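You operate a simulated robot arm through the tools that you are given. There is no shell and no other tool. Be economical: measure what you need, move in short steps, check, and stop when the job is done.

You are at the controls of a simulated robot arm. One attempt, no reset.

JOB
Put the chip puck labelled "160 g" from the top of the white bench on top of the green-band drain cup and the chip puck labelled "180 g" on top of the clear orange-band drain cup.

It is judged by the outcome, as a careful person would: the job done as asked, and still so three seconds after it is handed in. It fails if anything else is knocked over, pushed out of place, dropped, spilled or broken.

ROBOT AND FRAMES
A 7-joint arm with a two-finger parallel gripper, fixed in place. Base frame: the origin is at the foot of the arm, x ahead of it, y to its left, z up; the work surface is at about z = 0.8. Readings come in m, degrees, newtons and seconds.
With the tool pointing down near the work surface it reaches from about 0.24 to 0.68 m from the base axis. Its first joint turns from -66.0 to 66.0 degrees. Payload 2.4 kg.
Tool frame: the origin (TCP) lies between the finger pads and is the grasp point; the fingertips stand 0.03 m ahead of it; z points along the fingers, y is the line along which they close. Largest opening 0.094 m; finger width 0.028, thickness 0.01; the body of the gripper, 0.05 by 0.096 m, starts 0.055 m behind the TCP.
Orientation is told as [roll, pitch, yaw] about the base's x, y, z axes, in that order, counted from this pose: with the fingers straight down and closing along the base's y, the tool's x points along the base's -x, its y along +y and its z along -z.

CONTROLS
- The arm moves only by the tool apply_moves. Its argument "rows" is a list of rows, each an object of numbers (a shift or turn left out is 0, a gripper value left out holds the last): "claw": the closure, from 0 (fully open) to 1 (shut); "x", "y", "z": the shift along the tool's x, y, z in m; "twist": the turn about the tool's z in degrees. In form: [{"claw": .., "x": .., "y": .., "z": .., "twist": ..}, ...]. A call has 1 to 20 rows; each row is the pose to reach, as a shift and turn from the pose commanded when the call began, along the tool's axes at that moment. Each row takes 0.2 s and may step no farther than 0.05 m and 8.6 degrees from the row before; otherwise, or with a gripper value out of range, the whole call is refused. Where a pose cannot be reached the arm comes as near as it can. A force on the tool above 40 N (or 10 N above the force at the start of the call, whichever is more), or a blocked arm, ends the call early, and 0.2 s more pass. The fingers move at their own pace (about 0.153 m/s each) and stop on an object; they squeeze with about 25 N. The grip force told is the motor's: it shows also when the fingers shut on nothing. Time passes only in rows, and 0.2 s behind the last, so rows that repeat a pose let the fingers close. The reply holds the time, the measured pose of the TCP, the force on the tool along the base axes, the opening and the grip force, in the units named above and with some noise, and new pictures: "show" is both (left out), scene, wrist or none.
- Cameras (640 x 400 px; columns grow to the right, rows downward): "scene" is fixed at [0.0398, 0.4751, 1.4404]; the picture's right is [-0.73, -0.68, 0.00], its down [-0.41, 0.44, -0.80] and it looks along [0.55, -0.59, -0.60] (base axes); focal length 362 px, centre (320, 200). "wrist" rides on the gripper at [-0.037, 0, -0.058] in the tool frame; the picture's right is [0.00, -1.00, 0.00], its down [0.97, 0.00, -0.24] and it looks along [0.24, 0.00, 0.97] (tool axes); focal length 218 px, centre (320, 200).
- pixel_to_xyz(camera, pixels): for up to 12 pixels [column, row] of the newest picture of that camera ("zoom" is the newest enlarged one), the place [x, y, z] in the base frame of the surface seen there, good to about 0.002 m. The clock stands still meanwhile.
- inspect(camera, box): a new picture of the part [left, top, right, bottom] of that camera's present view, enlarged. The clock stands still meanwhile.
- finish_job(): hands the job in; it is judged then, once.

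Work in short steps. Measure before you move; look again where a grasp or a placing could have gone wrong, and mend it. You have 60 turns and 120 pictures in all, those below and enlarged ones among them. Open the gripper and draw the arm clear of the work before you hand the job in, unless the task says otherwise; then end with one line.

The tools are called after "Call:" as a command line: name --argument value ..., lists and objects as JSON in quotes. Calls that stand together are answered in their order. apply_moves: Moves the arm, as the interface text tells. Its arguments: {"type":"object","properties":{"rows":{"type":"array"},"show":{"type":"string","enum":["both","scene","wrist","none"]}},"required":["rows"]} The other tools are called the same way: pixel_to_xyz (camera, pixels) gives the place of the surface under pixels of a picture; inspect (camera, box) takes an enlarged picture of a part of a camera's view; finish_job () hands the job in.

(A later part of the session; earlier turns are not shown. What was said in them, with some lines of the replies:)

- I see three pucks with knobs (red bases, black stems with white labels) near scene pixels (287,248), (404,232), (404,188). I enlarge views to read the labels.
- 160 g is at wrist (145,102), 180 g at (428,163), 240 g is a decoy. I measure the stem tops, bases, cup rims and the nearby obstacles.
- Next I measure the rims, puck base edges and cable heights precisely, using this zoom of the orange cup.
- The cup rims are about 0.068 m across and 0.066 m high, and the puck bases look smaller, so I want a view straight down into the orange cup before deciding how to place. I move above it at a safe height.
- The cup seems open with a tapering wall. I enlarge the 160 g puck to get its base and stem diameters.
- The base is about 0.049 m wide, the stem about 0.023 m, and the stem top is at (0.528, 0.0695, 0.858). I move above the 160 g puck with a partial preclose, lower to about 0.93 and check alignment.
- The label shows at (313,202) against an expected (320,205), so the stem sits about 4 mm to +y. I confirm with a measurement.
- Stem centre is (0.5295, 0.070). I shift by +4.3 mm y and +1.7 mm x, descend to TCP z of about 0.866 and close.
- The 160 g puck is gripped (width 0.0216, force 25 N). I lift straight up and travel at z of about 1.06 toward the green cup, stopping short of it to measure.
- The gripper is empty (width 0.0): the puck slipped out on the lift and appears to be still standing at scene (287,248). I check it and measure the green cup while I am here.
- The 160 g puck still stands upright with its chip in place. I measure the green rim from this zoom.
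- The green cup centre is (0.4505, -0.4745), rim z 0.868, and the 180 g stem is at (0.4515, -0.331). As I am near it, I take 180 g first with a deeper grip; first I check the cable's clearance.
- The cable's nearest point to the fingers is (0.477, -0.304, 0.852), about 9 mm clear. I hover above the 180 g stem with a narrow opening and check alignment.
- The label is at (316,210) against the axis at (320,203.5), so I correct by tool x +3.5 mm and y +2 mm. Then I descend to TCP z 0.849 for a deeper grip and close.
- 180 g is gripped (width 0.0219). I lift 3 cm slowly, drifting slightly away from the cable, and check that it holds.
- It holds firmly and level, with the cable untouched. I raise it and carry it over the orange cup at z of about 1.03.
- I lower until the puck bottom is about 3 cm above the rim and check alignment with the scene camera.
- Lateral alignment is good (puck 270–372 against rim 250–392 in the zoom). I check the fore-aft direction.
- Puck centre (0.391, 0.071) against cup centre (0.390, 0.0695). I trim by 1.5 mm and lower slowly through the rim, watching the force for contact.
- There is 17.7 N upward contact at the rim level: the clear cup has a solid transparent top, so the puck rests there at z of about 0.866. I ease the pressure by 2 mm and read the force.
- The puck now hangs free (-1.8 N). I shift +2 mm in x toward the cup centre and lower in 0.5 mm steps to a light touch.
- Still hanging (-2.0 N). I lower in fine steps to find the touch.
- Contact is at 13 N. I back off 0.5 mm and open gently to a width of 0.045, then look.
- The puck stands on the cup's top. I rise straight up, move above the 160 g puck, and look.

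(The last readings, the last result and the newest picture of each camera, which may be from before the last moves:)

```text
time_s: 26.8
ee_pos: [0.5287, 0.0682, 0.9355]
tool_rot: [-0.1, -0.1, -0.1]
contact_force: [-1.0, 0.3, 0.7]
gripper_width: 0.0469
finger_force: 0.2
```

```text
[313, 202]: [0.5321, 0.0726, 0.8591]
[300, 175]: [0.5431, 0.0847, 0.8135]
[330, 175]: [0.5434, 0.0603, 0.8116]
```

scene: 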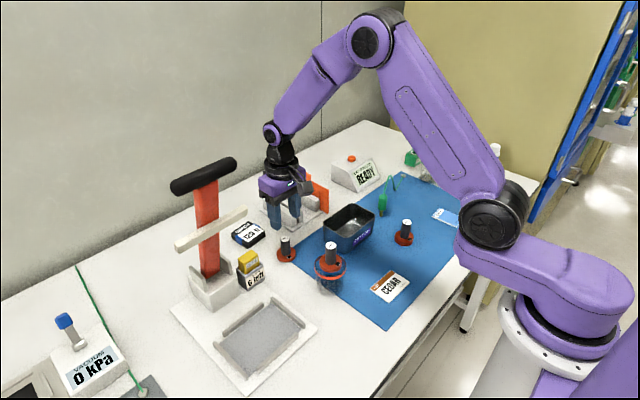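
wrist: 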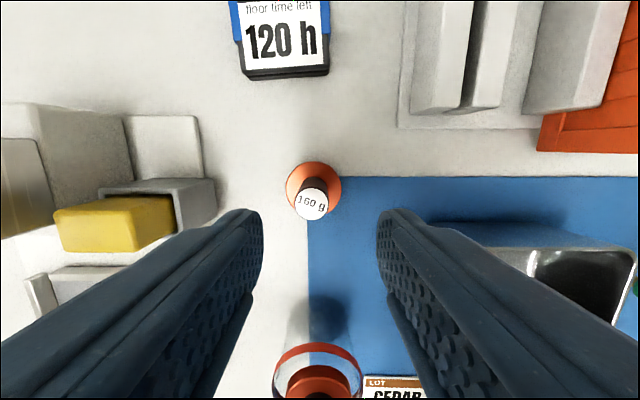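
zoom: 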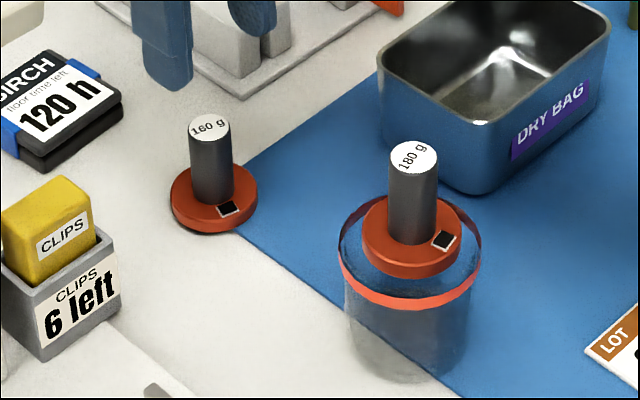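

180 g sits stable on the orange cup. The 160 g label centre is at (311.5,203.7), so I shift y +5.5 mm, descend to TCP z 0.849, close and lift 3 cm slowly.

Call:
apply_moves --rows '[{"y": 0.0055, "x": -0.0006}, {"y": 0.0055, "x": -0.0006, "z": 0.035}, {"y": 0.0055, "x": -0.0006, "z": 0.065}, {"y": 0.0055, "x": -0.0006, "z": 0.086}, {"y": 0.0055, "x": -0.0006, "z": 0.086}, {"y": 0.0055, "x": -0.0006, "z": 0.086, "claw": 0.75}, {"y": 0.0055, "x": -0.0006, "z": 0.086, "claw": 1}, {"y": 0.0055, "x": -0.0006, "z": 0.086}, {"y": 0.0055, "x": -0.0006, "z": 0.086}, {"y": 0.0055, "x": -0.0006, "z": 0.08}, {"y": 0.0055, "x": -0.0006, "z": 0.07}, {"y": 0.0055, "x": -0.0006, "z": 0.056}, {"y": 0.0055, "x": -0.0006, "z": 0.056}]'

Call:
inspect --camera "scene" --box '[250, 190, 350, 280]'

```text
time_s: 29.6
ee_pos: [0.5321, 0.0764, 0.879]
tool_rot: [0.0, -0.1, 0.1]
contact_force: [-0.4, -0.9, -0.7]
gripper_width: 0.0216
finger_force: 25.7
```

scene: 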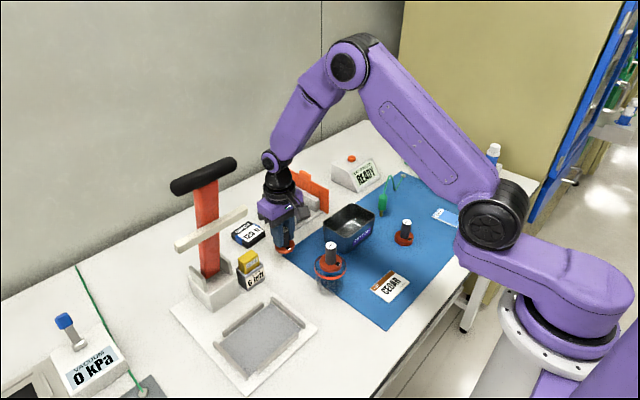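
wrist: 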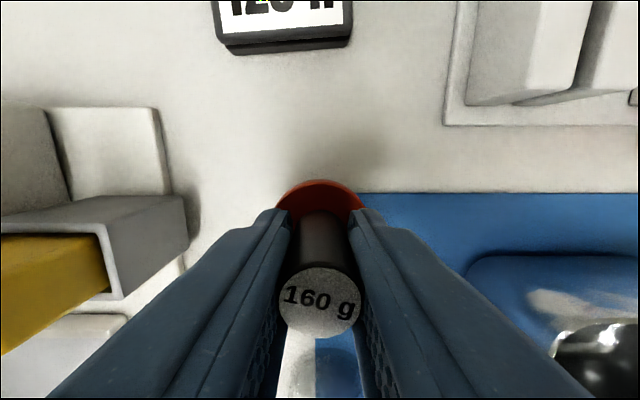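

```text
4.44 times, centred on (300, 235) of scene
```

zoom: 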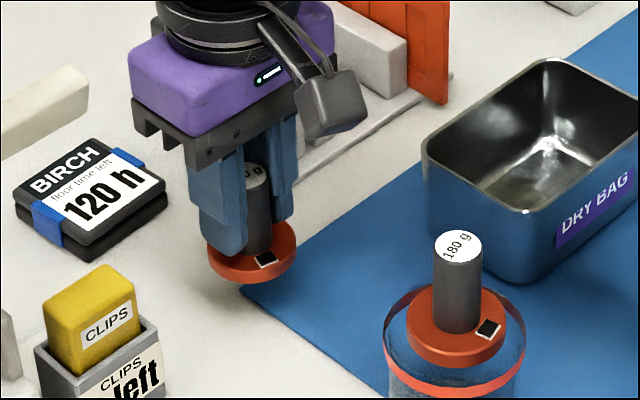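

160 g is held and level. I raise it to z of about 1.03 and carry it above the green cup.

Call:
apply_moves --rows '[{"z": -0.02}, {"z": -0.055}, {"z": -0.095}, {"z": -0.13}, {"z": -0.15, "y": -0.015}, {"z": -0.15, "x": 0.005, "y": -0.05}, {"z": -0.15, "x": 0.012, "y": -0.09}, {"z": -0.15, "x": 0.02, "y": -0.13}, {"z": -0.15, "x": 0.028, "y": -0.17}, {"z": -0.15, "x": 0.036, "y": -0.21}, {"z": -0.15, "x": 0.044, "y": -0.25}, {"z": -0.15, "x": 0.052, "y": -0.29}, {"z": -0.15, "x": 0.06, "y": -0.33}, {"z": -0.15, "x": 0.066, "y": -0.37}, {"z": -0.15, "x": 0.072, "y": -0.41}, {"z": -0.15, "x": 0.077, "y": -0.45}, {"z": -0.15, "x": 0.08, "y": -0.49}, {"z": -0.15, "x": 0.081, "y": -0.525}, {"z": -0.15, "x": 0.081, "y": -0.549}, {"z": -0.15, "x": 0.081, "y": -0.549}]'

```text
time_s: 33.8
ee_pos: [0.4463, -0.4743, 1.0291]
tool_rot: [0.0, 0.0, 0.1]
contact_force: [0.6, -1.5, -2.6]
gripper_width: 0.0218
finger_force: 25.2
```

scene: 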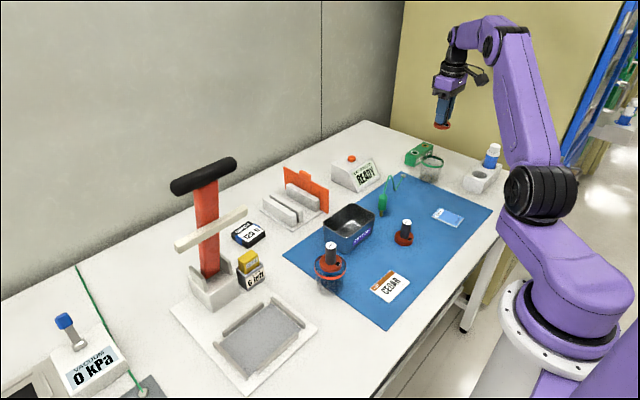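
wrist: 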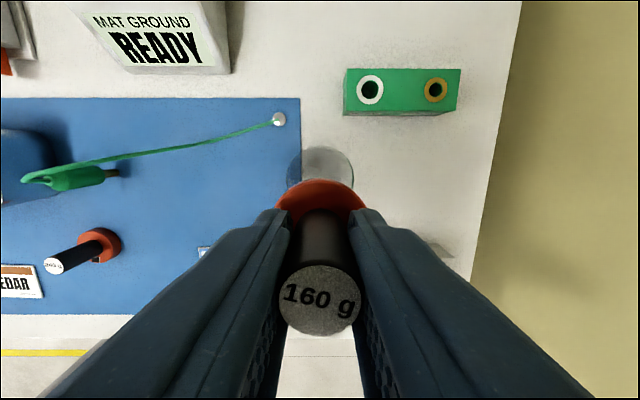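

Still held. I lower to about 3 cm above the rim with a small +x correction, then measure alignment.

Call:
apply_moves --rows '[{"z": 0.03, "x": -0.002}, {"z": 0.06, "x": -0.002}, {"z": 0.083, "x": -0.002}, {"z": 0.083, "x": -0.002}, {"z": 0.083, "x": -0.002}]'

Call:
inspect --camera "scene" --box '[390, 120, 470, 200]'

Call:
pixel_to_xyz --camera "wrist" --pixels '[[320, 184], [300, 188], [340, 188]]'

```text
time_s: 35.0
ee_pos: [0.4464, -0.4734, 0.9476]
tool_rot: [0.0, 0.0, -0.1]
contact_force: [0.5, 0.9, -1.4]
gripper_width: 0.022
finger_force: 24.3
```

scene: 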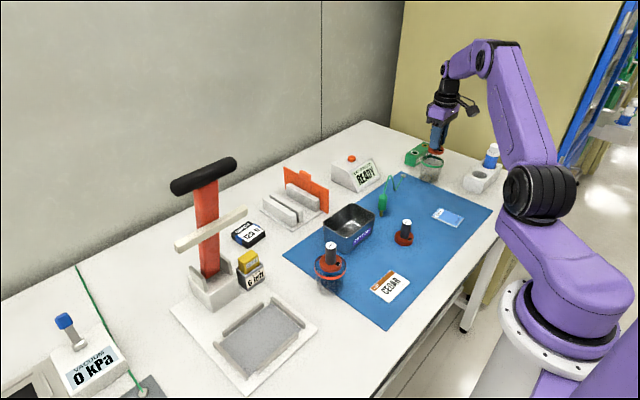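
wrist: 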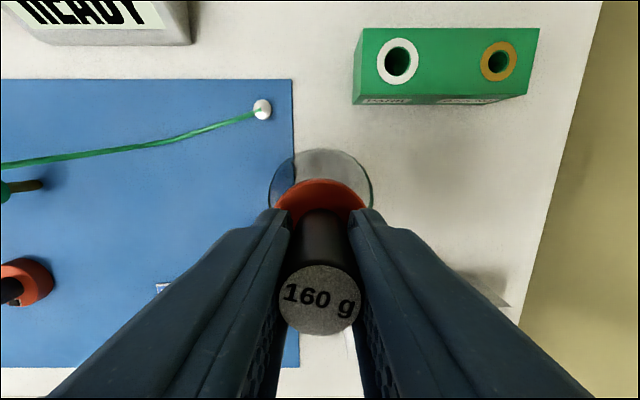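

```text
5.00 times, centred on (430, 160) of scene
```

zoom: 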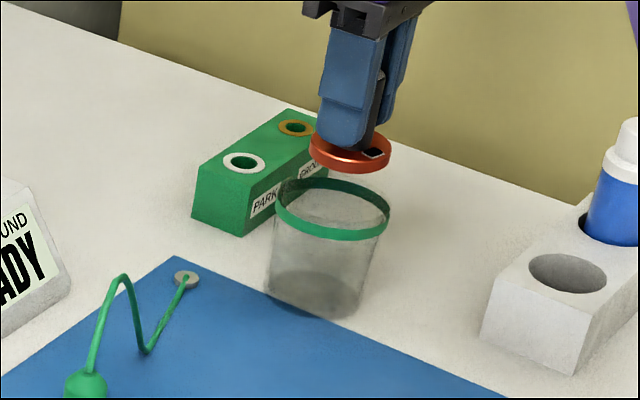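

```text
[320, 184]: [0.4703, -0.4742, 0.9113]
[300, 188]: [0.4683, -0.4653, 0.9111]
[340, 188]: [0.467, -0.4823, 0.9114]
```

The puck is centred at x of about 0.4465, so I shift +4 mm toward 0.4505 and lower 3 cm in small steps.

Call:
apply_moves --rows '[{"x": -0.004}, {"x": -0.004, "z": 0.01}, {"x": -0.004, "z": 0.02}, {"x": -0.004, "z": 0.026}, {"x": -0.004, "z": 0.029}, {"x": -0.004, "z": 0.029}]'

Call:
inspect --camera "scene" --box '[390, 120, 470, 200]'

```text
time_s: 36.4
ee_pos: [0.4542, -0.4742, 0.9169]
tool_rot: [-0.1, 0.0, 0.0]
contact_force: [1.0, 1.2, -2.4]
gripper_width: 0.0222
finger_force: 24.7
```

scene: 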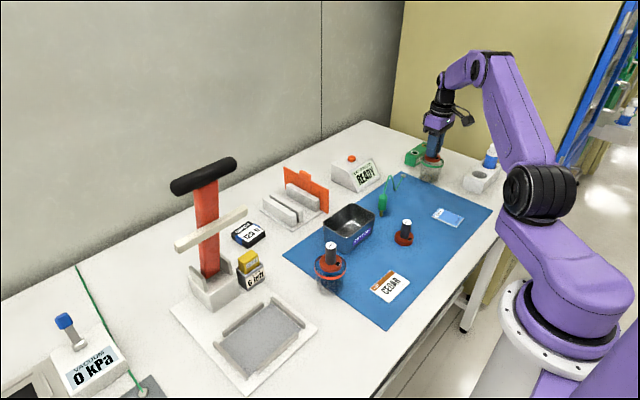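
wrist: 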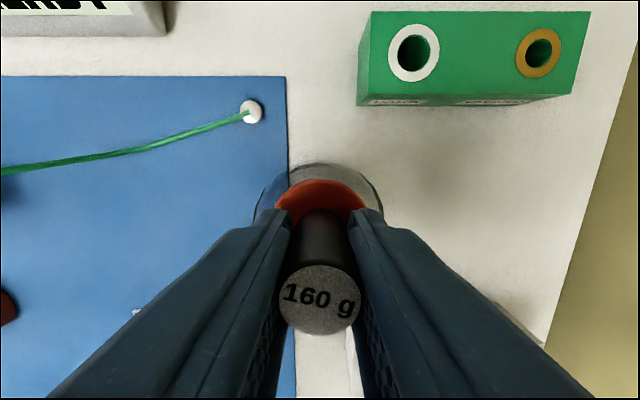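

```text
5.00 times, centred on (430, 160) of scene
```

zoom: 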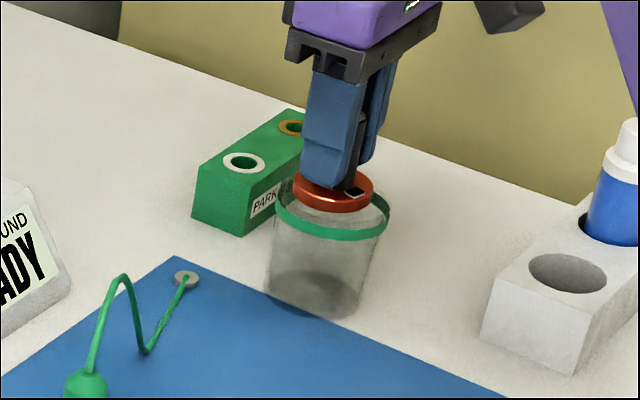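

Comparing gaps with the orange placement, the puck is about 3 mm too far in +x and 1.5 mm toward -y. I correct both, then lower another 1.5 mm.

Call:
apply_moves --rows '[{"x": 0.0015, "y": 0.0007}, {"x": 0.003, "y": 0.0015}, {"x": 0.003, "y": 0.0015, "z": 0.0008}, {"x": 0.003, "y": 0.0015, "z": 0.0015}, {"x": 0.003, "y": 0.0015, "z": 0.0015}]' --show "wrist"

```text
time_s: 37.6
ee_pos: [0.4523, -0.4728, 0.9156]
tool_rot: [0.0, 0.0, 0.0]
contact_force: [-0.2, -0.1, -1.5]
gripper_width: 0.0219
finger_force: 24.9
```

wrist: 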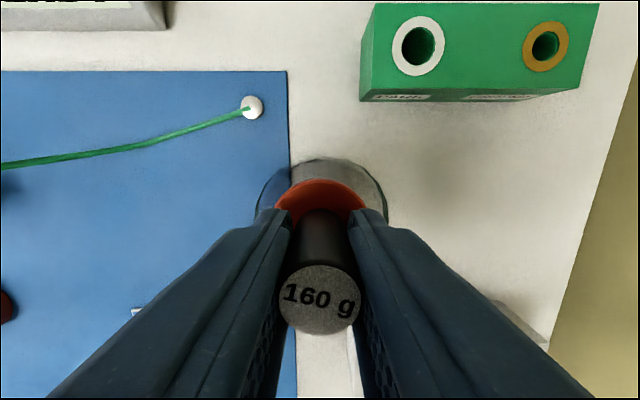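

Well centred and still hanging. I keep lowering in sub-millimetre steps until touch.

Call:
apply_moves --rows '[{"z": 0.0006}, {"z": 0.0012}, {"z": 0.0012}]' --show "none"

```text
time_s: 38.4
ee_pos: [0.4529, -0.4722, 0.9155]
tool_rot: [0.0, 0.0, 0.0]
contact_force: [-0.8, 0.1, -2.8]
gripper_width: 0.022
finger_force: 24.6
```

Call:
apply_moves --rows '[{"z": 0.0005}, {"z": 0.001}, {"z": 0.001}]' --show "none"

```text
time_s: 39.2
ee_pos: [0.4524, -0.4744, 0.9141]
tool_rot: [-0.1, -0.1, 0.0]
contact_force: [-0.5, -0.2, 6.3]
gripper_width: 0.022
finger_force: 25.1
```

Touch at 6.3 N, the same height as on the orange cup. I open gently to about 0.045 and look.

Call:
apply_moves --rows '[{"z": -0.0003}, {"z": -0.0003, "claw": 0.7}, {"z": -0.0003, "claw": 0.6}, {"z": -0.0003, "claw": 0.5}, {"z": -0.0003}]'

Call:
inspect --camera "scene" --box '[390, 120, 470, 200]'

```text
time_s: 40.4
ee_pos: [0.4514, -0.4737, 0.9127]
tool_rot: [0.0, 0.0, 0.1]
contact_force: [0.2, -0.2, 0.7]
gripper_width: 0.047
finger_force: 0.0
```

scene: 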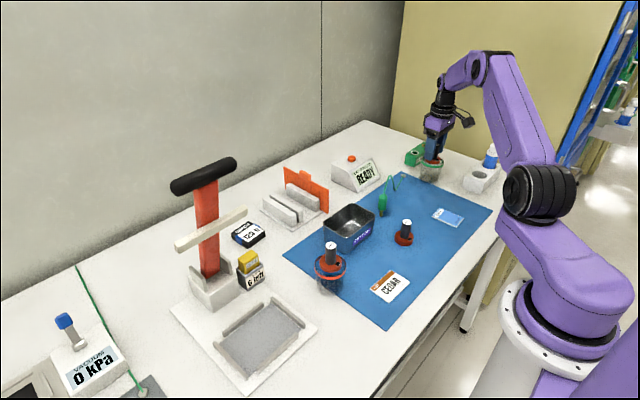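
wrist: 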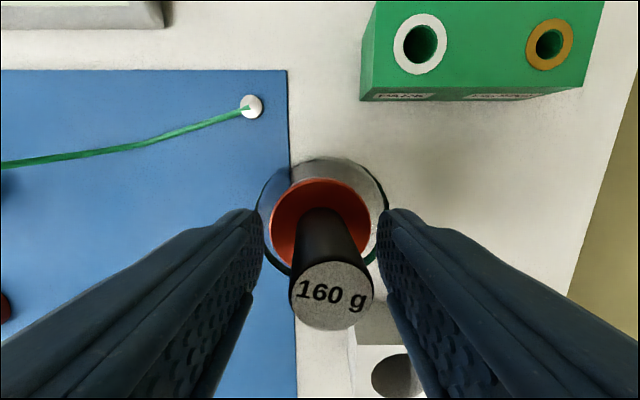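

```text
5.00 times, centred on (430, 160) of scene
```

zoom: 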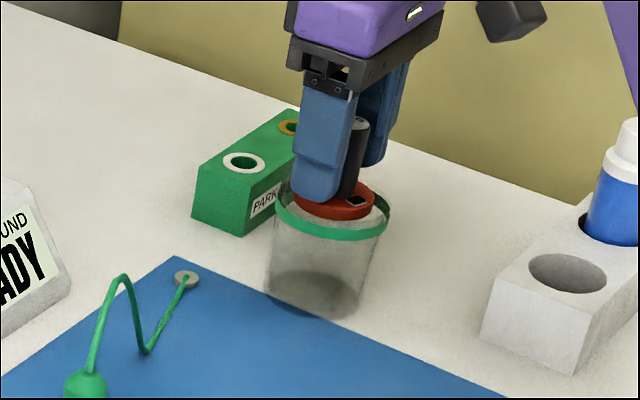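

The label now sits at (332,298) while the base is at (321,225), which hints at a slight lean. I inspect before moving away.

Call:
inspect --camera "wrist" --box '[240, 150, 400, 350]'

Call:
pixel_to_xyz --camera "wrist" --pixels '[[332, 300], [305, 300], [360, 300], [276, 220], [366, 220], [320, 184], [300, 190], [345, 192], [285, 250], [360, 245], [332, 320], [332, 280]]'

Call:
inspect --camera "scene" --box '[415, 140, 450, 185]'

```text
2.00 times, centred on (320, 250) of wrist
```

zoom: 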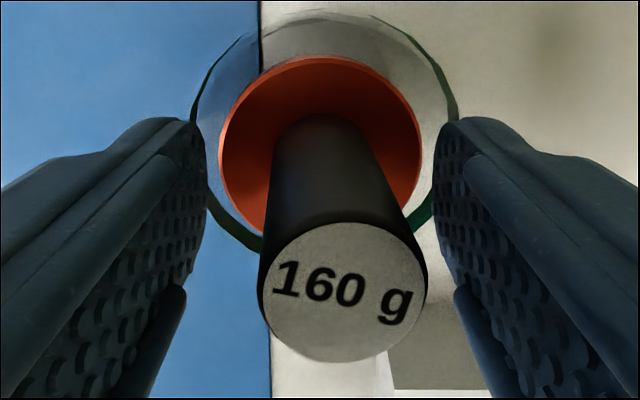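

```text
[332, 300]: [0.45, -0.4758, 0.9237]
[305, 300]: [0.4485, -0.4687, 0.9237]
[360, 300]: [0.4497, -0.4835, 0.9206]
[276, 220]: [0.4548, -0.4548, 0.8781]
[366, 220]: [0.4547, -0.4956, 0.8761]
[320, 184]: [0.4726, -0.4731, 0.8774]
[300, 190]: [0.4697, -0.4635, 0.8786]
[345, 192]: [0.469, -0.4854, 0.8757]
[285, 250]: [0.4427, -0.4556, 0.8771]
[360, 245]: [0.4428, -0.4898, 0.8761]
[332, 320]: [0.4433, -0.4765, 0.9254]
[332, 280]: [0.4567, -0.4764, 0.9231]
```

```text
8.89 times, centred on (432, 162) of scene
```

zoom: 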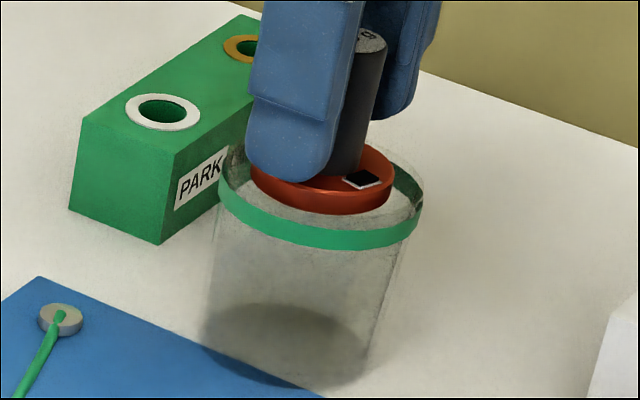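

There is a lean of about 2–3° toward -y, but the base is well inside the rim. I let a second pass without moving and look again.

Call:
apply_moves --rows '[{}, {}, {}, {}, {}]' --show "wrist"

Call:
pixel_to_xyz --camera "wrist" --pixels '[[332, 300], [276, 220], [366, 220], [320, 184], [305, 300], [360, 300]]'

```text
time_s: 41.6
ee_pos: [0.4515, -0.475, 0.9138]
tool_rot: [-0.1, -0.1, 0.1]
contact_force: [0.0, -0.6, -0.6]
gripper_width: 0.0469
finger_force: 0.1
```

wrist: 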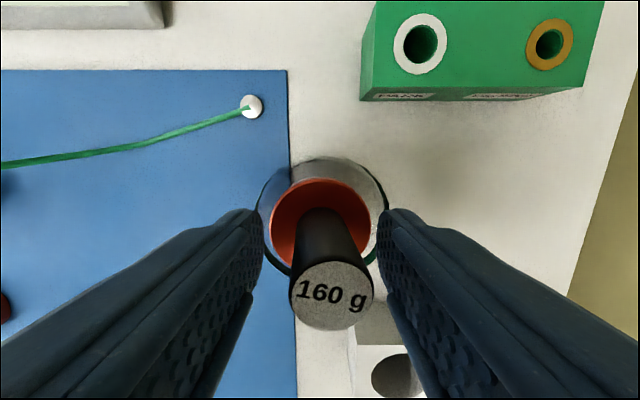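

```text
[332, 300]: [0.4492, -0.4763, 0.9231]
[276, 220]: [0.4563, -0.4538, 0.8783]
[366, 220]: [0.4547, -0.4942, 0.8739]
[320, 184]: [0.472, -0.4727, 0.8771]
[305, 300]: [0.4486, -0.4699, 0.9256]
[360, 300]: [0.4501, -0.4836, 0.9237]
```

It is static; the green cup itself straddles the mat edge, so its top is slightly sloped from the start (rim +y 0.8686 against -y 0.861). I rise straight up and draw the arm clear, then check.

Call:
apply_moves --rows '[{"z": -0.01}, {"z": -0.03}, {"z": -0.06}, {"z": -0.1}, {"z": -0.14}, {"z": -0.18}, {"z": -0.18, "x": 0.02, "y": 0.03}, {"z": -0.18, "x": 0.04, "y": 0.07}, {"z": -0.18, "x": 0.06, "y": 0.11}, {"z": -0.18, "x": 0.07, "y": 0.15}, {"z": -0.18, "x": 0.07, "y": 0.19}, {"z": -0.18, "x": 0.07, "y": 0.23}, {"z": -0.18, "x": 0.07, "y": 0.23}, {"z": -0.18, "x": 0.07, "y": 0.23}]'

Call:
inspect --camera "scene" --box '[390, 120, 470, 200]'

Call:
inspect --camera "scene" --box '[280, 220, 380, 310]'

```text
time_s: 44.6
ee_pos: [0.3829, -0.2422, 1.0938]
tool_rot: [-0.1, -0.1, 0.0]
contact_force: [0.5, 0.4, -0.6]
gripper_width: 0.0469
finger_force: 0.0
```

scene: 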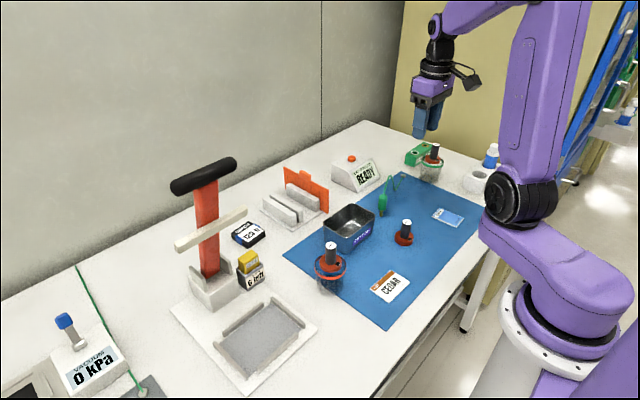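
wrist: 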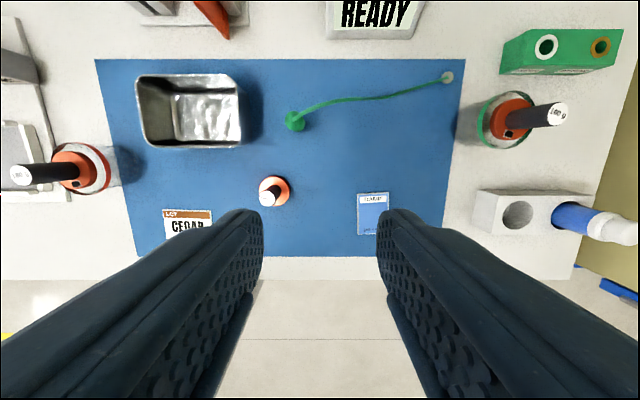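

```text
5.00 times, centred on (430, 160) of scene
```

zoom: 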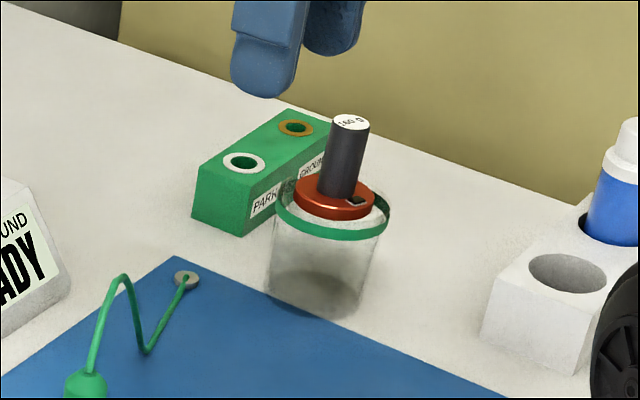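

```text
4.44 times, centred on (330, 265) of scene
```

zoom: 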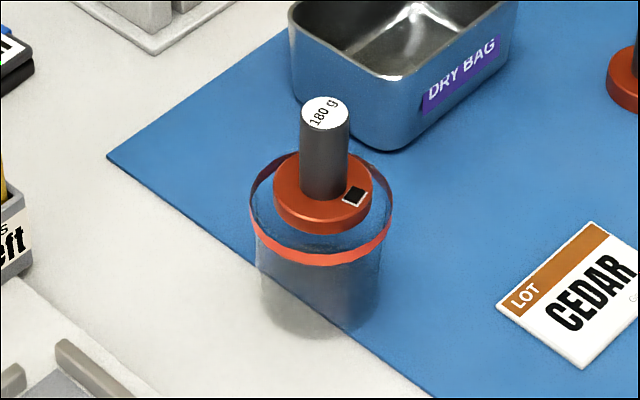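

Both pucks stand on the right cups with their chips in place and nothing else moved. I open the gripper fully and hand in.

Call:
apply_moves --rows '[{"claw": 0.2}, {"claw": 0}, {"claw": 0}]' --show "scene"

```text
time_s: 45.4
ee_pos: [0.3824, -0.242, 1.0946]
tool_rot: [0.0, -0.1, 0.0]
contact_force: [-0.8, 0.4, -0.5]
gripper_width: 0.0938
finger_force: 0.0
```

scene: 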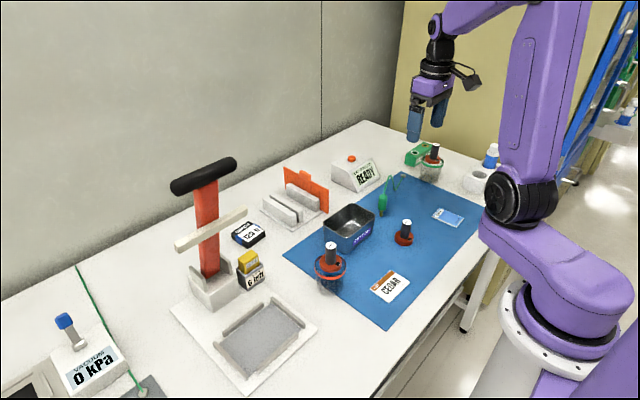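

The scene is steady, with pucks on both cups and the arm clear, so I hand the job in.

Call:
finish_job

```text
The job is handed in.
```

The 160 g puck is on the green-band cup, leaning a stable 2–3° because that cup appears to sit across the mat edge, and the 180 g puck is on the orange-band cup; the first grip on the 160 g slipped without tipping it, and nothing else looked moved.
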